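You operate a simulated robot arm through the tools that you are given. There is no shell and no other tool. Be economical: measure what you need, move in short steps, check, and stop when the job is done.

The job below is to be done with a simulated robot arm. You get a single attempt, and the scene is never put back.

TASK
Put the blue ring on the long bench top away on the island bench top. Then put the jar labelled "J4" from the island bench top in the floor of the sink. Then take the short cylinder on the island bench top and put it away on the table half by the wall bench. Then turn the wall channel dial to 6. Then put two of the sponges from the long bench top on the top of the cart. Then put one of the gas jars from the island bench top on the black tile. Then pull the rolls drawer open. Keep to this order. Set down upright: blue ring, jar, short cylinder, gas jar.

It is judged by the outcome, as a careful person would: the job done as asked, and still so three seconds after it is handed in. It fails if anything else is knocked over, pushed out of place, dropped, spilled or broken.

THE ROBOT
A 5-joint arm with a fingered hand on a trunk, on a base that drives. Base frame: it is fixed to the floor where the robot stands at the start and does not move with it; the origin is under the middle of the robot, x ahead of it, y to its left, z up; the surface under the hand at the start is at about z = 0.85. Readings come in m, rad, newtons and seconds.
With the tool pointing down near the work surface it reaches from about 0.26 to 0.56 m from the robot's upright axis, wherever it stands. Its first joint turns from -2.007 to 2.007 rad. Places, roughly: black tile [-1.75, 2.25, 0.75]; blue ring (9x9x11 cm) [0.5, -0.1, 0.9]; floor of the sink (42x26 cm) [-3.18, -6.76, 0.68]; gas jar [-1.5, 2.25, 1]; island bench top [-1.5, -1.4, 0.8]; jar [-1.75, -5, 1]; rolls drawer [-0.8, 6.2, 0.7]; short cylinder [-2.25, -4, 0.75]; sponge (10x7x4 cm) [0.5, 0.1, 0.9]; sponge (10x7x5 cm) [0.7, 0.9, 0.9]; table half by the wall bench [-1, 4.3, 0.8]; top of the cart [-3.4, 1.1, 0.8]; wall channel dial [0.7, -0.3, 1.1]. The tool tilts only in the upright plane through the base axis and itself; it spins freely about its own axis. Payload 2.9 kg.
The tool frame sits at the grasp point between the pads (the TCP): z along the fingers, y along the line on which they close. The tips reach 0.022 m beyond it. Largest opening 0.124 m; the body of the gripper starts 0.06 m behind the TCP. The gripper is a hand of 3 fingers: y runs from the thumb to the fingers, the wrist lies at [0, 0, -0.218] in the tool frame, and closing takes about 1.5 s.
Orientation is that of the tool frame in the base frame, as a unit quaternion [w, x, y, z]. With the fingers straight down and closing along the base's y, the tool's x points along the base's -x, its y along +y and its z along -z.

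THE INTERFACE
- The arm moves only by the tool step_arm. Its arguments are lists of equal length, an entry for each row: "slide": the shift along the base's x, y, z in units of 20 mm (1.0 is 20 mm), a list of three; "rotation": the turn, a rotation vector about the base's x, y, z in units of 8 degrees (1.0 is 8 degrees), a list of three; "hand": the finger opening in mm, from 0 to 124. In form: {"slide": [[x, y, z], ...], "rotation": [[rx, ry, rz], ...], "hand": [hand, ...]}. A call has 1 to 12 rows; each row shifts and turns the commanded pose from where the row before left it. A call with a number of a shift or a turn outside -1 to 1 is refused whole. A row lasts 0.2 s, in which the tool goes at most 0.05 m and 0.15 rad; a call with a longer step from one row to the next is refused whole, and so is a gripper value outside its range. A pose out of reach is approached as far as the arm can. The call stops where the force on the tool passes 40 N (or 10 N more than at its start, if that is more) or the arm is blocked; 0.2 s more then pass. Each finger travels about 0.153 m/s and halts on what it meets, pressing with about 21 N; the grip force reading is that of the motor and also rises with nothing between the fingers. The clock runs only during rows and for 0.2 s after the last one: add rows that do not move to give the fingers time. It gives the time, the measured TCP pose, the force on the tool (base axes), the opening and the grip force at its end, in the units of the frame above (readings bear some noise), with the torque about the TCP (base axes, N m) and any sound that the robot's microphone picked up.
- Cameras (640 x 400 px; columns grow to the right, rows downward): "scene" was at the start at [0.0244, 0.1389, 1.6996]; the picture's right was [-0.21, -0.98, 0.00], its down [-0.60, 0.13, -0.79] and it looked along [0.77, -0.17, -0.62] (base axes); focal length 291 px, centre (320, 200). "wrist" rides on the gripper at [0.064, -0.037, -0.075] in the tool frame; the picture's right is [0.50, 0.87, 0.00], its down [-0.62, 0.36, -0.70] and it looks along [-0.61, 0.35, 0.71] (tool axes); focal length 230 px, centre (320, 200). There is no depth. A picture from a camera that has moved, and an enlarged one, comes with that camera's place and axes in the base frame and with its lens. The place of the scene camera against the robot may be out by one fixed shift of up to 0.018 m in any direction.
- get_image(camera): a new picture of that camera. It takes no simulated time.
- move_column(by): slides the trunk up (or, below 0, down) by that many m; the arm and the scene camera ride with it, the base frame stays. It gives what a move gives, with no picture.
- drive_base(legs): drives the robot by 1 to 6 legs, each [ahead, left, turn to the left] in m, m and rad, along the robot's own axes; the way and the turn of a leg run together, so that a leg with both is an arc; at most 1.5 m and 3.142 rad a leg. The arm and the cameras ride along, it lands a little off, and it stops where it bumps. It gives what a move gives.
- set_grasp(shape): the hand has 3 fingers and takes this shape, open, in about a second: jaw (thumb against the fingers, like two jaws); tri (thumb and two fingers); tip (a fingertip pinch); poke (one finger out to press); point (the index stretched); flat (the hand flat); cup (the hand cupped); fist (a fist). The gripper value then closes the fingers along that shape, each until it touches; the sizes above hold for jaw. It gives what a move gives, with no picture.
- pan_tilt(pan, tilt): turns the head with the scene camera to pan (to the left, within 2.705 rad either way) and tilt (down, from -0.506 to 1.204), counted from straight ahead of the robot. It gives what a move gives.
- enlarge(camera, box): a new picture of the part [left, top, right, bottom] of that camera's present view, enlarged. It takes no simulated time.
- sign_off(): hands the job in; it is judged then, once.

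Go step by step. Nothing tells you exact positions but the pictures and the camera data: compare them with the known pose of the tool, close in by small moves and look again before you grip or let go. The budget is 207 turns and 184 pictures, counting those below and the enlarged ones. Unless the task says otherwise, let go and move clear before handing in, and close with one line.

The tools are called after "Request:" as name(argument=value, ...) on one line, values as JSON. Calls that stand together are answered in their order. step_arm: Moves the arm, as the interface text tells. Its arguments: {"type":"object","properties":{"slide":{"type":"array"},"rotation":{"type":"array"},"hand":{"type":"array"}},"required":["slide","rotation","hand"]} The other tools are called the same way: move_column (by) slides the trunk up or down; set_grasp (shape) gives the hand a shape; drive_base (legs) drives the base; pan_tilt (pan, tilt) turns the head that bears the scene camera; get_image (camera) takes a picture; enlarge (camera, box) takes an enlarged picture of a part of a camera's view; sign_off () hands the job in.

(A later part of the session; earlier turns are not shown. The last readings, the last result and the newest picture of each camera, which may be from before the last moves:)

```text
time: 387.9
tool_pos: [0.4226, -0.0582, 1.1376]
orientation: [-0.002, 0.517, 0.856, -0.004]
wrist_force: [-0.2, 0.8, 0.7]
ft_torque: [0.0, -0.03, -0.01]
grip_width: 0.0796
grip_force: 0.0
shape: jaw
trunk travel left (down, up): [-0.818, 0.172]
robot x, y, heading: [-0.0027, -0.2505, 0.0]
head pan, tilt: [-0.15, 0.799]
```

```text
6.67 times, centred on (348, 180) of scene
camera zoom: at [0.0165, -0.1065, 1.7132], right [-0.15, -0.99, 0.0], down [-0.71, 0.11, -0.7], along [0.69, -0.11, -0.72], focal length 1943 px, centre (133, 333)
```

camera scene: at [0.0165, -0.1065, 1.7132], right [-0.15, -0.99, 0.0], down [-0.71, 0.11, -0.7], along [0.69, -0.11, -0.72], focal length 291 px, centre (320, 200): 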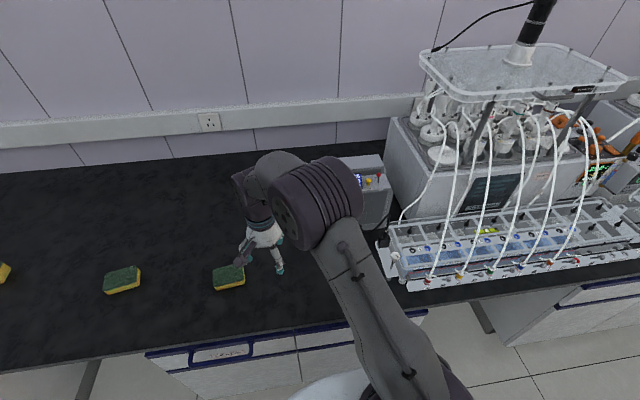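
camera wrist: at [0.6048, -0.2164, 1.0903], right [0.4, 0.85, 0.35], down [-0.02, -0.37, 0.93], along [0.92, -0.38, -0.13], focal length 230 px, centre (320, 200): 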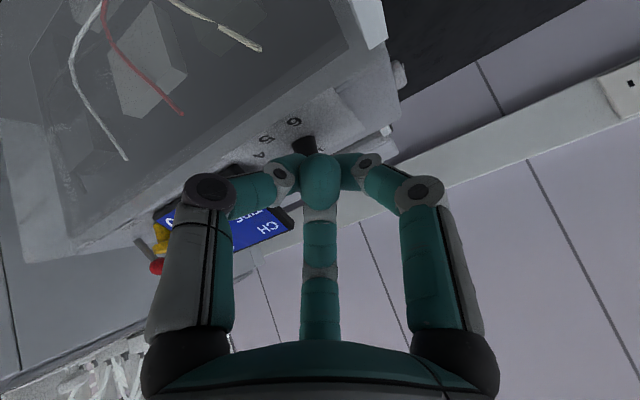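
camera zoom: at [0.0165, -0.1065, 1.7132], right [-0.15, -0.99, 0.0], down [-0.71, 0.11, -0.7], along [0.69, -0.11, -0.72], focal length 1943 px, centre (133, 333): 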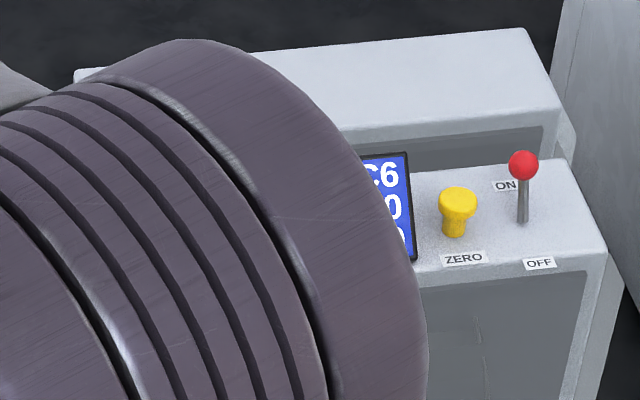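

C6 confirmed. Next: sponges. I'll shift left in front of the nearest sponge (≈(0.51, 0.10)) and view it with the wrist camera.

Request:
drive_base(legs=[[0, 0.33, 0]])

Request:
step_arm(slide=[[0.1, -1, 0], [0.1, -1, 0], [0.1, -1, 0], [0, -1, 0], [0, -1, 0], [0, -1, 0], [0, -1, 0], [0, -1, 0], [0, -0.5, 0], [0, 0, 0]], rotation=[[0, 0, 0], [0, 0, 0], [0, 0, 0], [0, 0, 0], [0, 0, 0], [0, 0, 0], [0, 0, 0], [0, 0, 0], [0, 0, 0], [0, 0, 0]], hand=[100, 110, 115, 115, 115, 115, 115, 115, 115, 115])

Request:
get_image(camera="wrist")

Request:
enlarge(camera="scene", box=[320, 140, 480, 240])

```text
time: 390.0
tool_pos: [0.4214, 0.2715, 1.1386]
orientation: [-0.002, 0.515, 0.857, -0.003]
wrist_force: [-0.4, 0.7, 0.8]
ft_torque: [0.0, -0.02, 0.01]
grip_width: 0.0794
grip_force: 0.0
shape: jaw
trunk travel left (down, up): [-0.818, 0.172]
robot x, y, heading: [-0.0052, 0.075, 0.004]
head pan, tilt: [-0.15, 0.799]
```

```text
time: 392.2
tool_pos: [0.4285, 0.1005, 1.1391]
orientation: [-0.002, 0.515, 0.857, -0.001]
wrist_force: [-0.5, 0.4, 0.1]
ft_torque: [0.02, -0.04, -0.02]
grip_width: 0.1152
grip_force: 0.1
shape: jaw
trunk travel left (down, up): [-0.818, 0.172]
robot x, y, heading: [-0.0055, 0.0761, -0.002]
head pan, tilt: [-0.15, 0.799]
```

```text
71 pictures are left
camera wrist: at [0.3666, 0.1395, 1.2143], right [0.53, 0.85, 0.0], down [0.61, -0.38, 0.7], along [0.59, -0.37, -0.72], focal length 230 px, centre (320, 200)
```

wrist: 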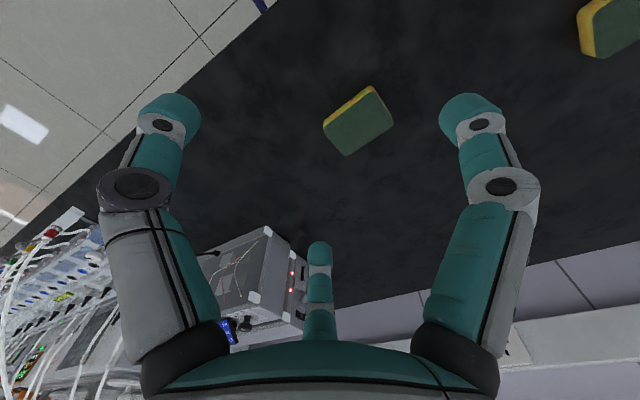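

```text
4.00 times, centred on (400, 190) of scene
camera zoom: at [0.0164, 0.2226, 1.7133], right [-0.15, -0.99, 0.0], down [-0.71, 0.11, -0.7], along [0.69, -0.1, -0.72], focal length 1166 px, centre (0, 240)
```

zoom: 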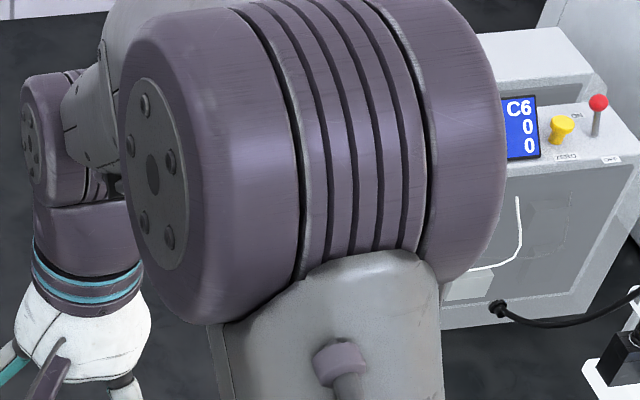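

Sponge A centre ≈(0.531, 0.103), long axis nearly along y. I'll align the hand (thumb at one end, fingers on the long sides) and move over it.

Request:
step_arm(slide=[[1, 0, 0], [1, 0, 0], [1, 0, 0], [1, 0, 0], [1, 0.1, 0], [0, 0, 0], [0, 0, 0], [0, 0, 0], [0, 0, 0], [0, 0, 0]], rotation=[[0, 0, 0.97], [0, 0, 0.97], [0, 0, 0.97], [0, 0, 0.97], [0, 0, 0.97], [0, 0, 0.97], [0, 0, 0.97], [0, 0, 0.97], [0, 0, 0.97], [0, 0, 0]], hand=[124, 124, 124, 124, 124, 124, 124, 124, 124, 124])

Request:
move_column(by=-0.15)

Request:
get_image(camera="wrist")

```text
time: 394.4
tool_pos: [0.5279, 0.1041, 1.1382]
orientation: [0.0, -0.069, 0.998, 0.0]
wrist_force: [0.2, -0.1, 0.6]
ft_torque: [-0.02, -0.01, -0.02]
grip_width: 0.1238
grip_force: 0.1
shape: jaw
trunk travel left (down, up): [-0.818, 0.172]
robot x, y, heading: [-0.0064, 0.0754, 0.003]
head pan, tilt: [-0.15, 0.799]
```

```text
time: 396.2
tool_pos: [0.528, 0.1032, 0.9886]
orientation: [0.0, -0.069, 0.998, 0.0]
wrist_force: [-0.9, 0.2, -0.4]
ft_torque: [0.03, 0.02, 0.02]
grip_width: 0.1238
grip_force: 0.0
shape: jaw
trunk travel left (down, up): [-0.668, 0.322]
robot x, y, heading: [-0.0027, 0.076, 0.001]
head pan, tilt: [-0.15, 0.799]
```

```text
69 pictures are left
camera wrist: at [0.4704, 0.0577, 1.0632], right [-0.61, 0.79, 0.0], down [0.56, 0.44, 0.7], along [0.55, 0.43, -0.71], focal length 230 px, centre (320, 200)
```

wrist: 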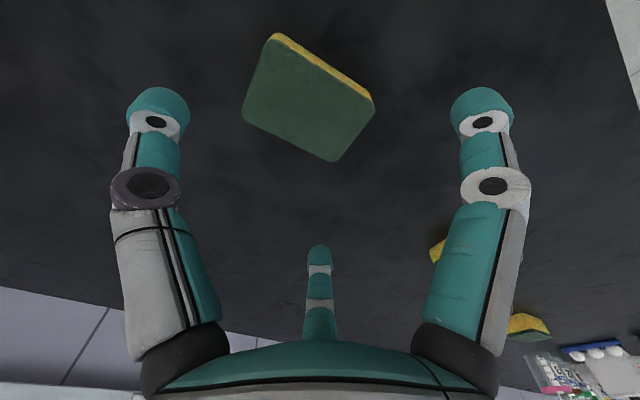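

Adjust to (0.533, 0.096), descend and close on the sponge.

Request:
step_arm(slide=[[0.25, -0.35, -0.9], [0, 0, -0.9], [0, 0, -0.9], [0, 0, -0.9], [0, 0, -0.9], [0, 0, -0.9], [0, 0, 0], [0, 0, 0], [0, 0, 0], [0, 0, 0], [0, 0, 0], [0, 0, 0]], rotation=[[0, 0, 0], [0, 0, 0], [0, 0, 0], [0, 0, 0], [0, 0, 0], [0, 0, 0], [0, 0, 0], [0, 0, 0], [0, 0, 0], [0, 0, 0], [0, 0, 0], [0, 0, 0]], hand=[124, 124, 124, 124, 124, 124, 105, 90, 75, 60, 50, 50])

Request:
step_arm(slide=[[0, 0, 0.5], [0, 0, 0.8], [0, 0, 0.9], [0, 0, 0.9], [0, 0, 0]], rotation=[[0, 0, 0], [0, 0, 0], [0, 0, 0], [0, 0, 0], [0, 0, 0]], hand=[40, 40, 40, 40, 40])

Request:
get_image(camera="wrist")

```text
time: 398.8
tool_pos: [0.5341, 0.0951, 0.8796]
orientation: [0.0, -0.069, 0.998, 0.0]
wrist_force: [-1.0, 0.8, -0.2]
ft_torque: [-0.02, -0.02, 0.01]
grip_width: 0.0654
grip_force: 20.8
shape: jaw
trunk travel left (down, up): [-0.668, 0.322]
robot x, y, heading: [-0.0047, 0.0781, 0.003]
head pan, tilt: [-0.15, 0.799]
```

```text
time: 400.0
tool_pos: [0.5328, 0.0958, 0.943]
orientation: [0.0, -0.069, 0.998, 0.0]
wrist_force: [0.2, 0.5, -0.7]
ft_torque: [0.02, 0.01, -0.01]
grip_width: 0.0652
grip_force: 21.5
shape: jaw
trunk travel left (down, up): [-0.668, 0.322]
robot x, y, heading: [-0.0034, 0.0767, 0.001]
head pan, tilt: [-0.15, 0.799]
```

```text
68 pictures are left
camera wrist: at [0.4757, 0.0501, 1.0179], right [-0.61, 0.79, 0.0], down [0.56, 0.44, 0.7], along [0.55, 0.43, -0.71], focal length 230 px, centre (320, 200)
```

wrist: 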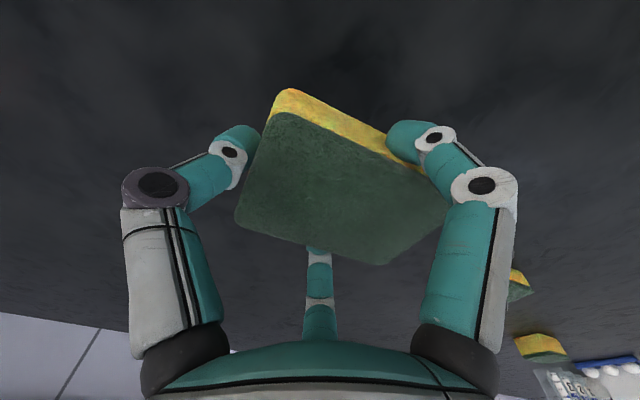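

Sponge A is held. Raise, tuck, and start around toward the cart.

Request:
move_column(by=0.17)

Request:
step_arm(slide=[[-1, 0, 0], [-1, 0, 0], [-1, 0, 0], [-1, 0, 0], [-1, 0, 0], [-1, 0, 0], [-1, 0, 0], [-1, 0, 0], [-1, 0, 0]], rotation=[[0, 0, 0], [0, 0, 0], [0, 0, 0], [0, 0, 0], [0, 0, 0], [0, 0, 0], [0, 0, 0], [0, 0, 0], [0, 0, 0]], hand=[40, 40, 40, 40, 40, 40, 40, 40, 40])

Request:
drive_base(legs=[[-0.22, 0, 0], [0, 0, 1.57], [1.2, 0, 0]])

```text
time: 401.9
tool_pos: [0.5329, 0.0944, 1.1136]
orientation: [0.001, -0.068, 0.998, 0.0]
wrist_force: [-0.6, -0.2, -1.2]
ft_torque: [0.02, -0.03, 0.01]
grip_width: 0.0648
grip_force: 21.2
shape: jaw
trunk travel left (down, up): [-0.838, 0.152]
robot x, y, heading: [0.0011, 0.0775, -0.002]
head pan, tilt: [-0.15, 0.799]
```

```text
time: 403.9
tool_pos: [0.3507, 0.0974, 1.1123]
orientation: [0.0, -0.069, 0.998, 0.0]
wrist_force: [-0.6, 0.0, 0.3]
ft_torque: [-0.02, 0.03, -0.02]
grip_width: 0.0638
grip_force: 21.2
shape: jaw
trunk travel left (down, up): [-0.838, 0.152]
robot x, y, heading: [-0.004, 0.0761, -0.004]
head pan, tilt: [-0.15, 0.799]
```

```text
time: 414.9
tool_pos: [-0.189, 1.5961, 1.1136]
orientation: [0.0, 0.741, -0.672, 0.0]
wrist_force: [-0.4, 0.7, 0.4]
ft_torque: [0.01, -0.01, 0.01]
grip_width: 0.064
grip_force: 20.6
shape: jaw
trunk travel left (down, up): [-0.838, 0.152]
robot x, y, heading: [-0.1807, 1.2402, 1.528]
head pan, tilt: [-0.15, 0.799]
```

Request:
drive_base(legs=[[1.4, 0.04, 0.043], [0.42, 0, 0], [0, 0, 1.57], [1.3, 0, 0]])

```text
time: 434.1
tool_pos: [-1.8649, 3.0507, 1.1133]
orientation: [-0.001, 0.997, 0.073, 0.0]
wrist_force: [-0.4, 0.0, -0.6]
ft_torque: [0.0, -0.02, 0.01]
grip_width: 0.0638
grip_force: 21.1
shape: jaw
trunk travel left (down, up): [-0.838, 0.152]
robot x, y, heading: [-1.5091, 3.0717, -3.132]
head pan, tilt: [-0.15, 0.799]
```

Request:
drive_base(legs=[[1.24, 0, 0], [0, 0, 1.56], [1.3, 0, 0]])

Request:
pan_tilt(pan=-0.7, tilt=0.5)

Request:
get_image(camera="scene")

```text
time: 450.3
tool_pos: [-2.7768, 1.4318, 1.1138]
orientation: [0.0, 0.667, 0.745, 0.0]
wrist_force: [-0.6, -0.5, 0.0]
ft_torque: [-0.02, 0.02, -0.01]
grip_width: 0.062
grip_force: 20.7
shape: jaw
trunk travel left (down, up): [-0.838, 0.152]
robot x, y, heading: [-2.7857, 1.7906, -1.597]
head pan, tilt: [-0.15, 0.799]
```

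```text
time: 451.2
tool_pos: [-2.7768, 1.4322, 1.1133]
orientation: [0.0, 0.667, 0.745, 0.0]
wrist_force: [0.3, 0.1, -0.1]
ft_torque: [-0.02, 0.04, 0.01]
grip_width: 0.0619
grip_force: 20.9
shape: jaw
trunk travel left (down, up): [-0.838, 0.152]
robot x, y, heading: [-2.7875, 1.791, -1.6]
head pan, tilt: [-0.7, 0.499]
```

```text
67 pictures are left
camera scene: at [-2.7002, 1.7882, 1.7592], right [-0.75, 0.66, 0.0], down [0.32, 0.36, -0.88], along [-0.58, -0.66, -0.48], focal length 291 px, centre (320, 200)
```

scene: 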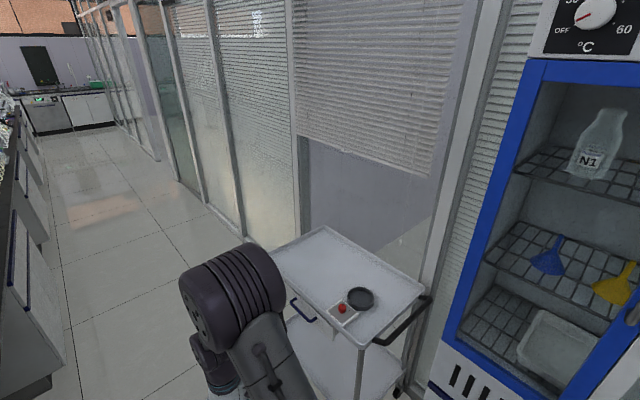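

The cart top spans x −3.26…−3.64, y 0.77…1.41, with a small scale on its +y part; the −y part is free. To avoid clipping the cart while turning, I'll pass it, turn beyond, then strafe back in front of it.

Request:
drive_base(legs=[[1.45, 0, 0], [0.15, 0, 0], [0, 0, -1.54]])

Request:
pan_tilt(pan=-0.5, tilt=0.6)

Request:
get_image(camera="scene")

```text
time: 463.2
tool_pos: [-3.2184, 0.1695, 1.1135]
orientation: [0.001, 0.999, 0.054, 0.0]
wrist_force: [-0.6, -0.9, -0.2]
ft_torque: [0.03, 0.01, 0.02]
grip_width: 0.0621
grip_force: 20.8
shape: jaw
trunk travel left (down, up): [-0.838, 0.152]
robot x, y, heading: [-2.8626, 0.1802, 3.115]
head pan, tilt: [-0.7, 0.499]
```

```text
time: 463.9
tool_pos: [-3.2184, 0.168, 1.1131]
orientation: [0.0, 0.999, 0.055, 0.0]
wrist_force: [0.9, 0.0, 0.5]
ft_torque: [-0.01, -0.01, 0.01]
grip_width: 0.0621
grip_force: 21.0
shape: jaw
trunk travel left (down, up): [-0.838, 0.152]
robot x, y, heading: [-2.8633, 0.1775, 3.117]
head pan, tilt: [-0.499, 0.6]
```

```text
66 pictures are left
camera scene: at [-2.8833, 0.0886, 1.7502], right [0.5, 0.86, 0.0], down [0.49, -0.28, -0.83], along [-0.71, 0.42, -0.56], focal length 291 px, centre (320, 200)
```

scene: 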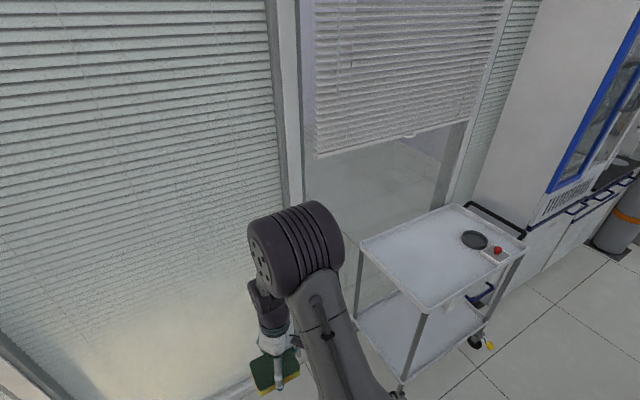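

Strafe in front of the cart's free half.

Request:
drive_base(legs=[[0, -0.78, 0.02]])

Request:
pan_tilt(pan=0.1, tilt=0.8)

Request:
get_image(camera="scene")

Request:
get_image(camera="wrist")

```text
time: 468.2
tool_pos: [-3.2036, 0.9531, 1.1131]
orientation: [0.0, 0.998, 0.063, 0.0]
wrist_force: [-0.4, 0.3, -1.4]
ft_torque: [0.0, -0.02, 0.03]
grip_width: 0.0621
grip_force: 21.4
shape: jaw
trunk travel left (down, up): [-0.838, 0.152]
robot x, y, heading: [-2.8477, 0.9689, 3.129]
head pan, tilt: [-0.499, 0.6]
```

```text
time: 469.2
tool_pos: [-3.2011, 0.9538, 1.1141]
orientation: [0.0, 0.998, 0.063, -0.001]
wrist_force: [-0.4, 0.2, 0.1]
ft_torque: [-0.02, 0.0, -0.02]
grip_width: 0.0622
grip_force: 20.3
shape: jaw
trunk travel left (down, up): [-0.838, 0.152]
robot x, y, heading: [-2.8465, 0.9655, 3.129]
head pan, tilt: [0.099, 0.799]
```

```text
65 pictures are left
camera scene: at [-2.8687, 0.8286, 1.7333], right [-0.09, 1.0, 0.0], down [0.71, 0.06, -0.7], along [-0.69, -0.06, -0.72], focal length 291 px, centre (320, 200)
```

scene: 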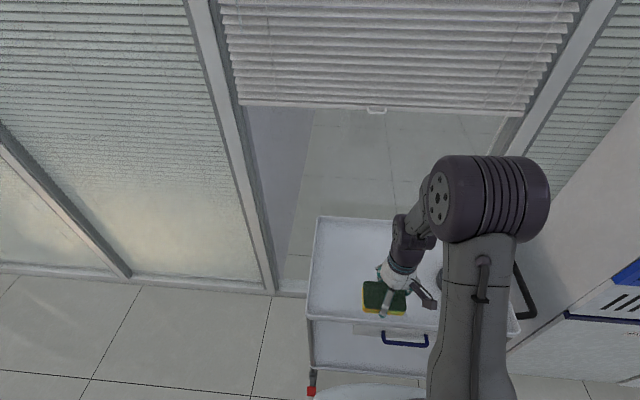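

```text
64 pictures are left
camera wrist: at [-3.1421, 0.9984, 1.1879], right [0.6, -0.8, 0.0], down [-0.57, -0.43, 0.7], along [-0.56, -0.42, -0.71], focal length 230 px, centre (320, 200)
```

wrist: 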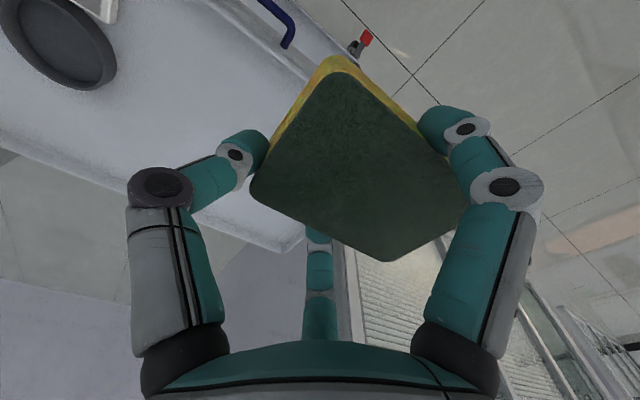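

Cart top free area confirmed. Moving the sponge over (-3.385, 1.03) and lowering.

Request:
step_arm(slide=[[-1, 0.4, 0], [-1, 0.4, 0], [-1, 0.4, 0], [-1, 0.4, 0], [-1, 0.4, 0], [-1, 0.4, 0], [-1, 0.4, 0], [-1, 0.4, 0], [-1, 0.4, 0], [-0.2, 0.2, 0], [0, 0, 0]], rotation=[[0, 0, 0], [0, 0, 0], [0, 0, 0], [0, 0, 0], [0, 0, 0], [0, 0, 0], [0, 0, 0], [0, 0, 0], [0, 0, 0], [0, 0, 0], [0, 0, 0]], hand=[40, 40, 40, 40, 40, 40, 40, 40, 40, 40, 40])

Request:
move_column(by=-0.17)

Request:
get_image(camera="wrist")

Request:
get_image(camera="scene")

```text
time: 471.6
tool_pos: [-3.386, 1.0296, 1.1129]
orientation: [0.0, 0.998, 0.064, 0.0]
wrist_force: [-0.2, -0.7, -0.6]
ft_torque: [0.02, 0.02, -0.01]
grip_width: 0.0613
grip_force: 21.6
shape: jaw
trunk travel left (down, up): [-0.838, 0.152]
robot x, y, heading: [-2.849, 0.97, 3.132]
head pan, tilt: [0.099, 0.799]
```

```text
time: 473.5
tool_pos: [-3.3863, 1.0288, 0.9437]
orientation: [0.0, 0.998, 0.063, 0.0]
wrist_force: [-0.6, 0.8, -0.3]
ft_torque: [0.01, 0.0, 0.0]
grip_width: 0.0618
grip_force: 20.9
shape: jaw
trunk travel left (down, up): [-0.668, 0.322]
robot x, y, heading: [-2.8464, 0.9689, 3.13]
head pan, tilt: [0.099, 0.799]
```

```text
63 pictures are left
camera wrist: at [-3.3262, 1.0739, 1.0181], right [0.6, -0.8, 0.0], down [-0.57, -0.43, 0.7], along [-0.56, -0.42, -0.71], focal length 230 px, centre (320, 200)
```

wrist: 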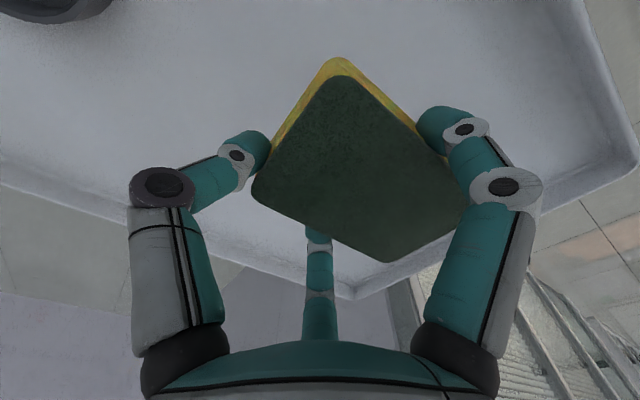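

```text
62 pictures are left
camera scene: at [-2.8687, 0.8287, 1.5634], right [-0.09, 1.0, 0.0], down [0.71, 0.06, -0.7], along [-0.69, -0.06, -0.72], focal length 291 px, centre (320, 200)
```

scene: 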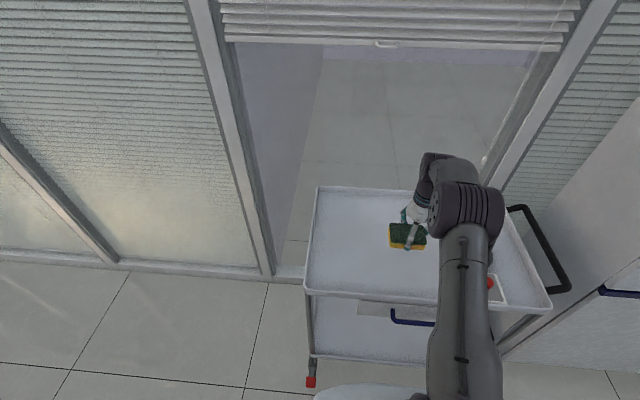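

Lower toward the cart top, then feel for contact.

Request:
step_arm(slide=[[0, 0, -0.9], [0, 0, -0.9], [0, 0, -0.9], [0, 0, -0.9], [0, 0, 0]], rotation=[[0, 0, 0], [0, 0, 0], [0, 0, 0], [0, 0, 0], [0, 0, 0]], hand=[40, 40, 40, 40, 40])

Request:
step_arm(slide=[[0, 0, -0.3], [0, 0, -0.3], [0, 0, 0]], rotation=[[0, 0, 0], [0, 0, 0], [0, 0, 0]], hand=[40, 40, 40])

Request:
get_image(camera="wrist")

```text
time: 474.7
tool_pos: [-3.3868, 1.0288, 0.8723]
orientation: [0.0, 0.998, 0.063, -0.001]
wrist_force: [-0.5, -0.1, 0.1]
ft_torque: [-0.03, 0.0, 0.03]
grip_width: 0.0612
grip_force: 20.7
shape: jaw
trunk travel left (down, up): [-0.668, 0.322]
robot x, y, heading: [-2.848, 0.9711, 3.125]
head pan, tilt: [0.099, 0.799]
```

```text
time: 475.5
tool_pos: [-3.388, 1.029, 0.8596]
orientation: [0.0, 0.998, 0.063, 0.0]
wrist_force: [0.4, -0.4, -0.8]
ft_torque: [-0.04, -0.03, -0.01]
grip_width: 0.0612
grip_force: 21.0
shape: jaw
trunk travel left (down, up): [-0.668, 0.322]
robot x, y, heading: [-2.8462, 0.9712, 3.128]
head pan, tilt: [0.099, 0.799]
```

```text
61 pictures are left
camera wrist: at [-3.3264, 1.0737, 0.9343], right [0.6, -0.8, 0.0], down [-0.57, -0.43, 0.7], along [-0.56, -0.42, -0.71], focal length 230 px, centre (320, 200)
```

wrist: 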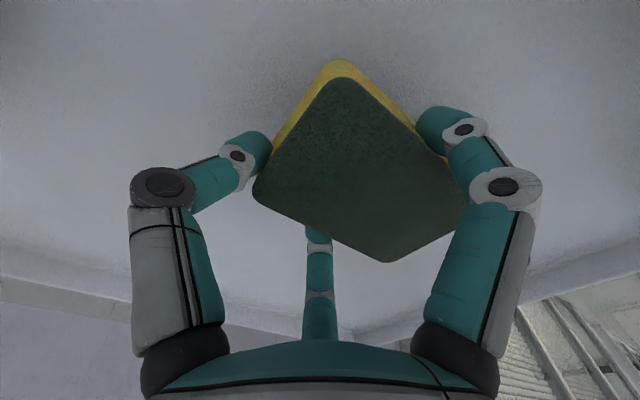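

Request:
step_arm(slide=[[0, 0, -0.3], [0, 0, 0]], rotation=[[0, 0, 0], [0, 0, 0]], hand=[40, 40])

Request:
step_arm(slide=[[0, 0, -0.3], [0, 0, 0]], rotation=[[0, 0, 0], [0, 0, 0]], hand=[40, 40])

```text
time: 476.1
tool_pos: [-3.3872, 1.0309, 0.8537]
orientation: [0.001, 0.998, 0.063, 0.0]
wrist_force: [-0.4, 0.7, -0.5]
ft_torque: [0.01, 0.0, 0.04]
grip_width: 0.0609
grip_force: 20.3
shape: jaw
trunk travel left (down, up): [-0.668, 0.322]
robot x, y, heading: [-2.8441, 0.9687, 3.13]
head pan, tilt: [0.099, 0.799]
```

```text
time: 476.7
tool_pos: [-3.3866, 1.0292, 0.8468]
orientation: [0.0, 0.998, 0.063, -0.001]
wrist_force: [0.5, 1.0, -0.8]
ft_torque: [-0.01, 0.0, 0.02]
grip_width: 0.0613
grip_force: 21.3
shape: jaw
trunk travel left (down, up): [-0.668, 0.322]
robot x, y, heading: [-2.8495, 0.9699, 3.128]
head pan, tilt: [0.099, 0.799]
```

Not yet in contact; a little further.

Request:
step_arm(slide=[[0, 0, -0.25], [0, 0, 0]], rotation=[[0, 0, 0], [0, 0, 0]], hand=[40, 40])

Request:
step_arm(slide=[[0, 0, -0.25], [0, 0, 0]], rotation=[[0, 0, 0], [0, 0, 0]], hand=[40, 40])

```text
time: 477.3
tool_pos: [-3.3864, 1.0293, 0.8418]
orientation: [0.0, 0.998, 0.063, 0.0]
wrist_force: [-0.3, -0.9, 0.9]
ft_torque: [0.01, -0.03, 0.02]
grip_width: 0.061
grip_force: 20.8
shape: jaw
trunk travel left (down, up): [-0.668, 0.322]
robot x, y, heading: [-2.8471, 0.972, 3.126]
head pan, tilt: [0.099, 0.799]
```

```text
time: 477.9
tool_pos: [-3.386, 1.0296, 0.8389]
orientation: [0.0, 0.998, 0.063, -0.002]
wrist_force: [-0.3, 0.8, 0.3]
ft_torque: [-0.01, 0.02, 0.0]
grip_width: 0.0611
grip_force: 21.6
shape: jaw
trunk travel left (down, up): [-0.668, 0.322]
robot x, y, heading: [-2.8442, 0.9733, 3.132]
head pan, tilt: [0.099, 0.799]
```

Request:
step_arm(slide=[[0, 0, -0.2], [0, 0, 0]], rotation=[[0, 0, 0], [0, 0, 0]], hand=[40, 40])

Request:
enlarge(camera="scene", box=[340, 190, 480, 280])

```text
time: 478.5
tool_pos: [-3.3849, 1.0295, 0.8348]
orientation: [-0.001, 0.998, 0.062, -0.001]
wrist_force: [-2.3, 0.7, 12.0]
ft_torque: [0.03, -0.03, -0.07]
grip_width: 0.0611
grip_force: 21.2
shape: jaw
trunk travel left (down, up): [-0.668, 0.322]
robot x, y, heading: [-2.8504, 0.9689, 3.132]
head pan, tilt: [0.099, 0.799]
```

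```text
4.44 times, centred on (410, 235) of scene
camera zoom: at [-2.8671, 0.8286, 1.5635], right [-0.09, 1.0, 0.0], down [0.71, 0.06, -0.7], along [-0.7, -0.06, -0.72], focal length 1295 px, centre (-80, 44)
```

zoom: 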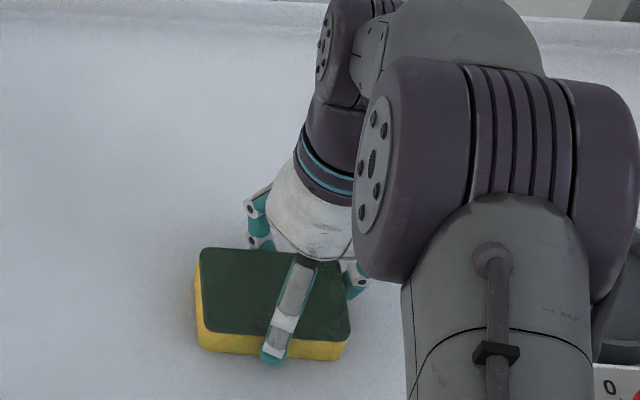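

Contact (12 N). Release and rise.

Request:
step_arm(slide=[[0, 0, 0.1], [0, 0, 0], [0, 0, 0], [0, 0, 0], [0, 0, 0], [0, 0, 0.5], [0, 0, 0.9], [0, 0, 0.9], [0, 0, 0.9], [0, 0, 0.9], [0, 0, 0.9], [0, 0, 0]], rotation=[[0, 0, 0], [0, 0, 0], [0, 0, 0], [0, 0, 0], [0, 0, 0], [0, 0, 0], [0, 0, 0], [0, 0, 0], [0, 0, 0], [0, 0, 0], [0, 0, 0], [0, 0, 0]], hand=[55, 75, 95, 115, 118, 118, 118, 118, 118, 118, 118, 118])

Request:
move_column(by=0.18)

Request:
step_arm(slide=[[1, -0.3, 0], [1, -0.3, 0], [1, -0.3, 0], [1, -0.3, 0], [1, -0.3, 0], [1, -0.3, 0], [1, -0.3, 0], [1, -0.3, 0], [1, -0.3, 0], [0, 0, 0]], rotation=[[0, 0, 0], [0, 0, 0], [0, 0, 0], [0, 0, 0], [0, 0, 0], [0, 0, 0], [0, 0, 0], [0, 0, 0], [0, 0, 0], [0, 0, 0]], hand=[118, 118, 118, 118, 118, 118, 118, 118, 118, 118])

Request:
get_image(camera="scene")

```text
time: 481.1
tool_pos: [-3.3875, 1.0297, 0.9371]
orientation: [0.001, 0.998, 0.063, 0.0]
wrist_force: [-0.7, 0.0, -0.2]
ft_torque: [-0.02, 0.01, 0.0]
grip_width: 0.1182
grip_force: 0.1
shape: jaw
trunk travel left (down, up): [-0.668, 0.322]
robot x, y, heading: [-2.8475, 0.9679, 3.131]
head pan, tilt: [0.099, 0.799]
```

```text
time: 483.1
tool_pos: [-3.3873, 1.0283, 1.1168]
orientation: [0.0, 0.998, 0.063, 0.0]
wrist_force: [0.3, -0.6, 0.0]
ft_torque: [-0.02, -0.05, -0.01]
grip_width: 0.1179
grip_force: 0.1
shape: jaw
trunk travel left (down, up): [-0.848, 0.142]
robot x, y, heading: [-2.8499, 0.9703, 3.13]
head pan, tilt: [0.099, 0.799]
```

```text
time: 485.3
tool_pos: [-3.2093, 0.9752, 1.1155]
orientation: [0.0, 0.998, 0.063, -0.001]
wrist_force: [-0.2, -0.4, -0.1]
ft_torque: [0.0, 0.04, -0.02]
grip_width: 0.118
grip_force: 0.0
shape: jaw
trunk travel left (down, up): [-0.848, 0.142]
robot x, y, heading: [-2.8457, 0.969, 3.13]
head pan, tilt: [0.099, 0.799]
```

```text
59 pictures are left
camera scene: at [-2.8692, 0.8288, 1.7433], right [-0.09, 1.0, 0.0], down [0.71, 0.06, -0.7], along [-0.69, -0.06, -0.72], focal length 291 px, centre (320, 200)
```

scene: 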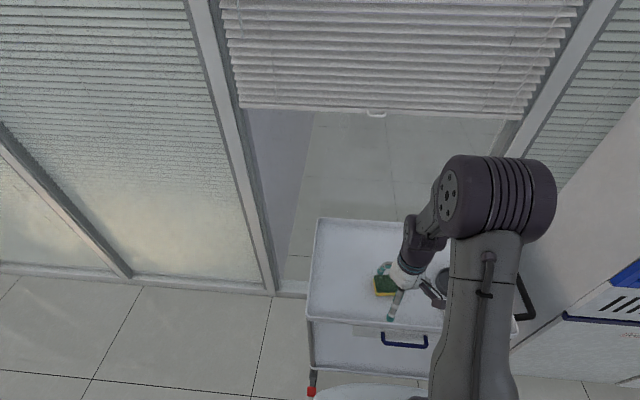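

Sponge 1 is on the cart. Heading back for the second sponge.

Request:
drive_base(legs=[[0, 0.79, 0], [0, 0, -1.56], [1.4, -0.04, 0]])

```text
time: 500.1
tool_pos: [-2.8114, 1.9626, 1.1156]
orientation: [-0.001, 0.752, -0.659, -0.001]
wrist_force: [0.5, -0.2, -0.1]
ft_torque: [-0.01, 0.0, -0.02]
grip_width: 0.1177
grip_force: 0.0
shape: jaw
trunk travel left (down, up): [-0.848, 0.142]
robot x, y, heading: [-2.8148, 1.5992, 1.562]
head pan, tilt: [0.099, 0.799]
```

Request:
drive_base(legs=[[1.42, 0, 0], [0, 0, -1.57], [1.4, 0, 0], [1.15, 0, 0]])

```text
time: 522.9
tool_pos: [0.0989, 3.1, 1.1152]
orientation: [0.0, -0.084, 0.996, 0.0]
wrist_force: [0.3, 0.2, -0.3]
ft_torque: [-0.03, -0.01, -0.02]
grip_width: 0.1179
grip_force: 0.1
shape: jaw
trunk travel left (down, up): [-0.848, 0.142]
robot x, y, heading: [-0.2632, 3.0914, 0.035]
head pan, tilt: [0.099, 0.799]
```

Request:
drive_base(legs=[[0, 0, -1.606], [1.4, 0, 0]])

```text
time: 533.8
tool_pos: [-0.298, 1.3265, 1.1154]
orientation: [0.0, 0.666, 0.746, 0.0]
wrist_force: [0.2, -0.8, 0.6]
ft_torque: [-0.02, 0.0, 0.0]
grip_width: 0.118
grip_force: 0.1
shape: jaw
trunk travel left (down, up): [-0.848, 0.142]
robot x, y, heading: [-0.2871, 1.6882, -1.598]
head pan, tilt: [0.099, 0.799]
```

Request:
drive_base(legs=[[1.26, 0.06, 0.027], [0, 0, 1.57], [0.22, 0, 0]])

Request:
get_image(camera="wrist")

```text
time: 545.1
tool_pos: [0.3406, 0.4189, 1.1155]
orientation: [0.001, -0.043, 0.999, 0.0]
wrist_force: [0.1, 0.3, -0.2]
ft_torque: [0.0, -0.02, -0.03]
grip_width: 0.118
grip_force: 0.3
shape: jaw
trunk travel left (down, up): [-0.848, 0.142]
robot x, y, heading: [-0.0201, 0.437, -0.047]
head pan, tilt: [0.099, 0.799]
```

```text
58 pictures are left
camera wrist: at [0.2808, 0.3766, 1.1903], right [-0.57, 0.82, 0.0], down [0.58, 0.41, 0.7], along [0.58, 0.4, -0.71], focal length 230 px, centre (320, 200)
```

wrist: 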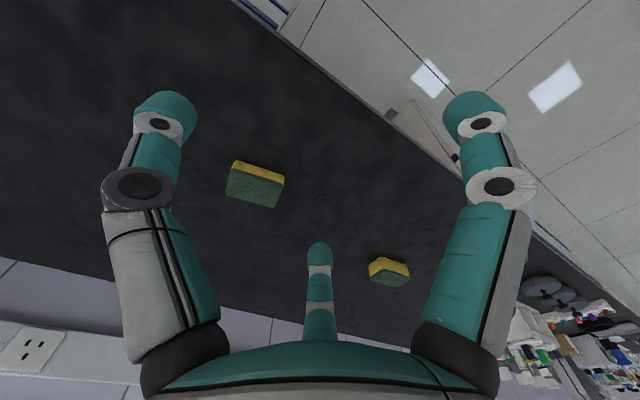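

Sponge B centre ≈(0.570, 0.437), yaw ≈104°. Nudge closer and move over it.

Request:
drive_base(legs=[[0.022, 0, 0.045]])

Request:
move_column(by=-0.15)

Request:
step_arm(slide=[[1, 0, 0], [1, 0, 0], [1, 0, 0], [1, 0, 0], [1, 0, 0], [1, 0, 0], [1, 0, 0], [1, 0, 0], [1, 0, 0], [0.9, 0, 0], [0, 0, 0]], rotation=[[0, 0, 0.4], [0, 0, 0.4], [0, 0, 0], [0, 0, 0], [0, 0, 0], [0, 0, 0], [0, 0, 0], [0, 0, 0], [0, 0, 0], [0, 0, 0], [0, 0, 0]], hand=[124, 124, 124, 124, 124, 124, 124, 124, 124, 124, 124])

Request:
get_image(camera="wrist")

```text
time: 545.9
tool_pos: [0.3604, 0.4341, 1.1169]
orientation: [0.001, -0.066, 0.998, 0.001]
wrist_force: [-0.2, 0.3, -0.6]
ft_torque: [-0.04, -0.03, 0.03]
grip_width: 0.1179
grip_force: 0.0
shape: jaw
trunk travel left (down, up): [-0.848, 0.142]
robot x, y, heading: [0.0021, 0.4401, -0.007]
head pan, tilt: [0.099, 0.799]
```

```text
time: 547.6
tool_pos: [0.3637, 0.4341, 0.9658]
orientation: [0.0, -0.067, 0.998, 0.0]
wrist_force: [-0.7, -0.4, 0.5]
ft_torque: [0.01, 0.02, 0.03]
grip_width: 0.1181
grip_force: 0.1
shape: jaw
trunk travel left (down, up): [-0.698, 0.292]
robot x, y, heading: [0.0033, 0.4389, -0.004]
head pan, tilt: [0.099, 0.799]
```

```text
time: 550.0
tool_pos: [0.5593, 0.435, 0.9662]
orientation: [-0.001, -0.121, 0.993, 0.001]
wrist_force: [-1.4, 0.2, 0.4]
ft_torque: [0.03, 0.01, -0.02]
grip_width: 0.1239
grip_force: 0.0
shape: jaw
trunk travel left (down, up): [-0.698, 0.292]
robot x, y, heading: [-0.0011, 0.4382, -0.004]
head pan, tilt: [0.099, 0.799]
```

```text
57 pictures are left
camera wrist: at [0.5078, 0.3837, 1.041], right [-0.69, 0.72, 0.0], down [0.51, 0.5, 0.7], along [0.51, 0.49, -0.71], focal length 230 px, centre (320, 200)
```

wrist: 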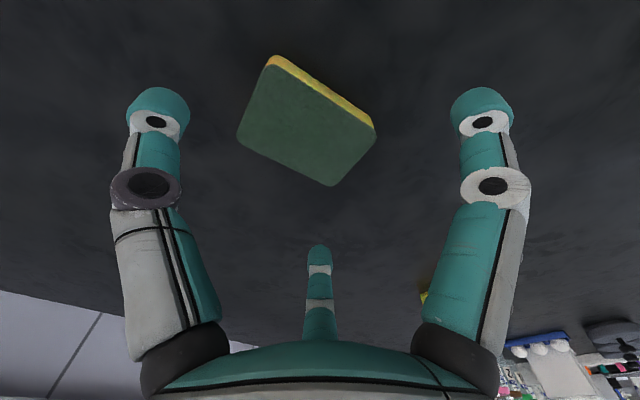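

Shift 13 mm outward, descend and grip.

Request:
step_arm(slide=[[0.65, -0.05, -0.5], [0, 0, -0.8], [0, 0, -0.8], [0, 0, -0.8], [0, 0, -0.8], [0, 0, -0.55], [0, 0, 0], [0, 0, 0], [0, 0, 0], [0, 0, 0], [0, 0, 0], [0, 0, 0]], rotation=[[0, 0, 0], [0, 0, 0], [0, 0, 0], [0, 0, 0], [0, 0, 0], [0, 0, 0], [0, 0, 0], [0, 0, 0], [0, 0, 0], [0, 0, 0], [0, 0, 0], [0, 0, 0]], hand=[124, 124, 124, 124, 124, 124, 105, 90, 75, 60, 50, 50])

Request:
step_arm(slide=[[0, 0, 0.5], [0, 0, 0.8], [0, 0, 0.9], [0, 0, 0.9], [0, 0, 0]], rotation=[[0, 0, 0], [0, 0, 0], [0, 0, 0], [0, 0, 0], [0, 0, 0]], hand=[40, 40, 40, 40, 40])

Request:
get_image(camera="wrist")

```text
time: 552.6
tool_pos: [0.5739, 0.4334, 0.88]
orientation: [0.0, -0.122, 0.992, 0.0]
wrist_force: [-0.7, -0.2, 0.0]
ft_torque: [0.02, 0.01, 0.02]
grip_width: 0.0664
grip_force: 21.0
shape: jaw
trunk travel left (down, up): [-0.698, 0.292]
robot x, y, heading: [-0.001, 0.4386, -0.008]
head pan, tilt: [0.099, 0.799]
```

```text
time: 553.9
tool_pos: [0.5745, 0.4336, 0.9437]
orientation: [0.0, -0.122, 0.993, 0.0]
wrist_force: [0.3, 0.6, 0.7]
ft_torque: [0.0, 0.02, -0.03]
grip_width: 0.066
grip_force: 21.2
shape: jaw
trunk travel left (down, up): [-0.698, 0.292]
robot x, y, heading: [0.0018, 0.441, -0.004]
head pan, tilt: [0.099, 0.799]
```

```text
56 pictures are left
camera wrist: at [0.522, 0.3825, 1.0174], right [-0.69, 0.72, 0.0], down [0.51, 0.5, 0.7], along [0.51, 0.49, -0.71], focal length 230 px, centre (320, 200)
```

wrist: 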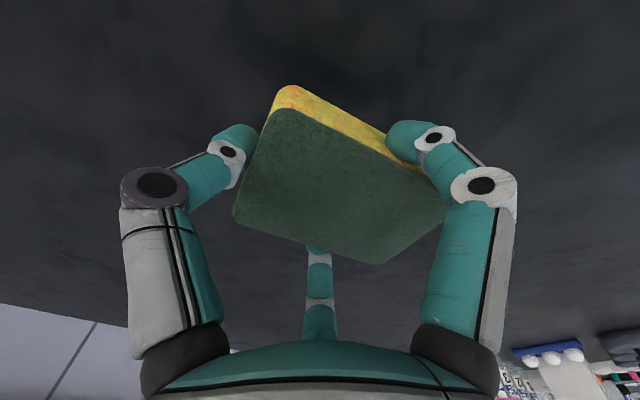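

Sponge B is held. Same route back to the cart.

Request:
move_column(by=0.17)

Request:
step_arm(slide=[[-1, 0, 0], [-1, 0, 0], [-1, 0, 0], [-1, 0, 0], [-1, 0, 0], [-1, 0, 0], [-1, 0, 0], [-1, 0, 0], [-1, 0, 0], [-1, 0, 0], [-0.9, 0, 0]], rotation=[[0, 0, 0], [0, 0, 0], [0, 0, 0], [0, 0, 0], [0, 0, 0], [0, 0, 0], [0, 0, 0], [0, 0, 0], [0, 0, 0], [0, 0, 0], [0, 0, 0]], hand=[40, 40, 40, 40, 40, 40, 40, 40, 40, 40, 40])

Request:
drive_base(legs=[[-0.24, 0, 0], [0, 0, 1.58], [1.2, 0, 0]])

```text
time: 555.8
tool_pos: [0.5753, 0.434, 1.1119]
orientation: [0.0, -0.122, 0.993, 0.0]
wrist_force: [-0.3, -0.1, 0.1]
ft_torque: [-0.01, 0.03, -0.01]
grip_width: 0.0657
grip_force: 21.0
shape: jaw
trunk travel left (down, up): [-0.868, 0.122]
robot x, y, heading: [-0.0, 0.4411, -0.008]
head pan, tilt: [0.099, 0.799]
```

```text
time: 558.2
tool_pos: [0.3552, 0.4334, 1.1133]
orientation: [0.001, -0.122, 0.993, 0.0]
wrist_force: [-1.2, 0.1, 0.3]
ft_torque: [0.02, -0.01, 0.01]
grip_width: 0.0643
grip_force: 21.0
shape: jaw
trunk travel left (down, up): [-0.868, 0.122]
robot x, y, heading: [-0.0003, 0.4381, -0.004]
head pan, tilt: [0.099, 0.799]
```

```text
time: 569.5
tool_pos: [-0.2608, 1.9946, 1.1129]
orientation: [0.0, 0.794, -0.607, 0.0]
wrist_force: [0.9, 0.0, -0.8]
ft_torque: [0.0, 0.0, -0.02]
grip_width: 0.0645
grip_force: 20.5
shape: jaw
trunk travel left (down, up): [-0.868, 0.122]
robot x, y, heading: [-0.2582, 1.6397, 1.585]
head pan, tilt: [0.099, 0.799]
```

Request:
drive_base(legs=[[1.42, 0, -0.01], [0, 0, 1.56], [1.27, 0, 0]])

```text
time: 586.4
tool_pos: [-1.9254, 3.0793, 1.1127]
orientation: [0.0, 0.993, 0.116, 0.0]
wrist_force: [1.1, 0.4, -0.8]
ft_torque: [-0.01, -0.01, 0.02]
grip_width: 0.0645
grip_force: 20.9
shape: jaw
trunk travel left (down, up): [-0.868, 0.122]
robot x, y, heading: [-1.5684, 3.0706, 3.127]
head pan, tilt: [0.099, 0.799]
```

Request:
drive_base(legs=[[1.22, 0, 0], [0, 0, 1.585], [1.4, 0, 0]])

```text
time: 591.9
tool_pos: [-3.081, 3.0821, 1.1125]
orientation: [0.002, 0.992, 0.129, 0.013]
wrist_force: [6.8, -1.9, 3.8]
ft_torque: [-0.06, 0.02, 0.1]
grip_width: 0.0621
grip_force: 21.0
shape: jaw
trunk travel left (down, up): [-0.868, 0.122]
robot x, y, heading: [-2.7339, 3.0825, -3.142]
head pan, tilt: [0.099, 0.799]
stopped in leg 1: the force on the tool passed its limit at 50 N (the readings are from after the stop); the commanded pose is now the measured one
```

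The held sponge/hand touched something ahead. I'll stop and look before moving.

Request:
get_image(camera="scene")

Request:
get_image(camera="wrist")

```text
55 pictures are left
camera scene: at [-2.7527, 2.939, 1.7634], right [-0.1, 0.99, 0.0], down [0.71, 0.07, -0.7], along [-0.69, -0.07, -0.72], focal length 291 px, centre (320, 200)
```

scene: 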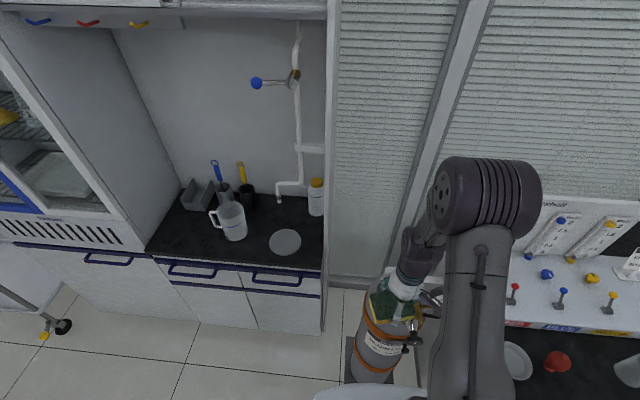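

```text
54 pictures are left
camera wrist: at [-3.0291, 3.1334, 1.1878], right [0.7, -0.71, 0.02], down [-0.53, -0.5, 0.69], along [-0.48, -0.49, -0.73], focal length 230 px, centre (320, 200)
```

wrist: 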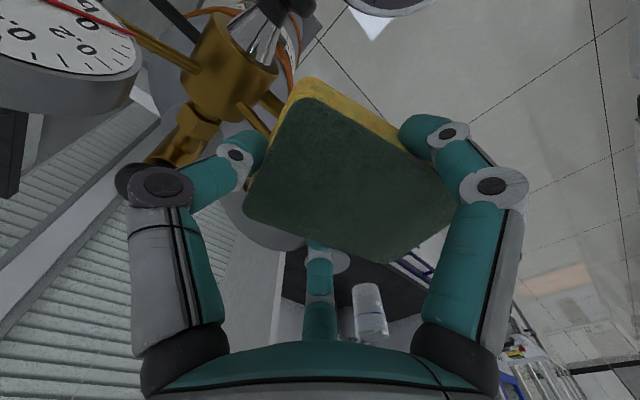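

I touched the gas cylinder's regulator at (-3.1, 3.1); it's still standing. I'll back off and check.

Request:
drive_base(legs=[[-0.2, 0, 0]])

Request:
pan_tilt(pan=-0.1, tilt=0.6)

Request:
get_image(camera="scene")

Request:
get_image(camera="wrist")

```text
time: 593.5
tool_pos: [-2.8817, 3.0826, 1.1119]
orientation: [0.002, 0.992, 0.126, 0.013]
wrist_force: [0.7, 0.8, 0.2]
ft_torque: [-0.02, 0.0, 0.0]
grip_width: 0.0622
grip_force: 21.3
shape: jaw
trunk travel left (down, up): [-0.868, 0.122]
robot x, y, heading: [-2.535, 3.0789, 3.142]
head pan, tilt: [0.099, 0.799]
```

```text
time: 594.3
tool_pos: [-2.881, 3.0832, 1.1117]
orientation: [0.003, 0.992, 0.126, 0.012]
wrist_force: [0.5, 0.8, 0.2]
ft_torque: [0.05, -0.01, 0.01]
grip_width: 0.0621
grip_force: 20.9
shape: jaw
trunk travel left (down, up): [-0.868, 0.122]
robot x, y, heading: [-2.5334, 3.0777, 3.137]
head pan, tilt: [-0.099, 0.6]
```

```text
53 pictures are left
camera scene: at [-2.5615, 2.9562, 1.7802], right [0.1, 0.99, 0.0], down [0.56, -0.06, -0.82], along [-0.82, 0.08, -0.57], focal length 291 px, centre (320, 200)
```

scene: 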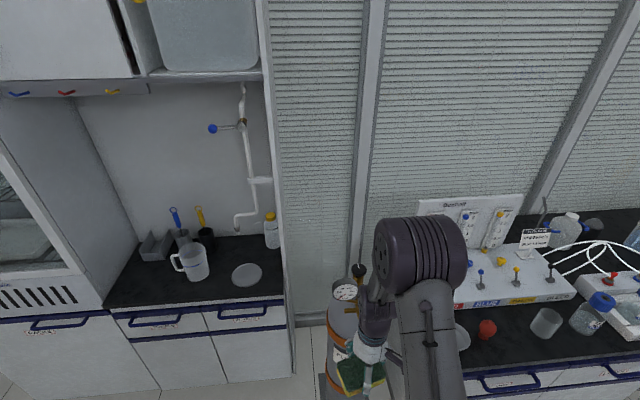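

```text
52 pictures are left
camera wrist: at [-2.8294, 3.1345, 1.1873], right [0.7, -0.71, 0.02], down [-0.53, -0.5, 0.69], along [-0.48, -0.49, -0.73], focal length 230 px, centre (320, 200)
```

wrist: 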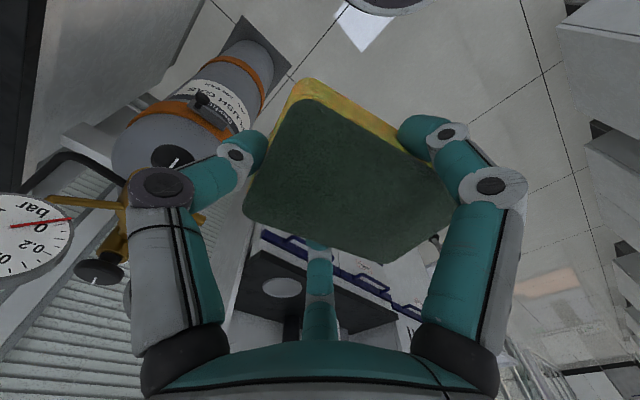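

The cylinder stands fine on its base. I'll turn here and take the earlier-proven line at x≈-2.75 down to the cart.

Request:
drive_base(legs=[[0, 0, 1.575], [0, -0.21, 0], [1.3, 0, 0]])

```text
time: 605.9
tool_pos: [-2.7168, 1.4405, 1.1111]
orientation: [-0.009, 0.609, 0.793, 0.01]
wrist_force: [-0.5, 0.7, -0.5]
ft_torque: [0.02, 0.01, 0.01]
grip_width: 0.0621
grip_force: 20.8
shape: jaw
trunk travel left (down, up): [-0.868, 0.122]
robot x, y, heading: [-2.718, 1.7856, -1.563]
head pan, tilt: [-0.099, 0.6]
```

Request:
drive_base(legs=[[1.42, -0.12, -0.01], [0.18, 0, 0], [0, 0, -1.57]])

```text
time: 617.9
tool_pos: [-3.1951, 0.1823, 1.1122]
orientation: [0.002, 0.992, 0.124, 0.013]
wrist_force: [-0.4, 0.2, 0.2]
ft_torque: [-0.03, 0.03, -0.02]
grip_width: 0.0619
grip_force: 20.8
shape: jaw
trunk travel left (down, up): [-0.868, 0.122]
robot x, y, heading: [-2.8476, 0.1756, 3.136]
head pan, tilt: [-0.099, 0.6]
```

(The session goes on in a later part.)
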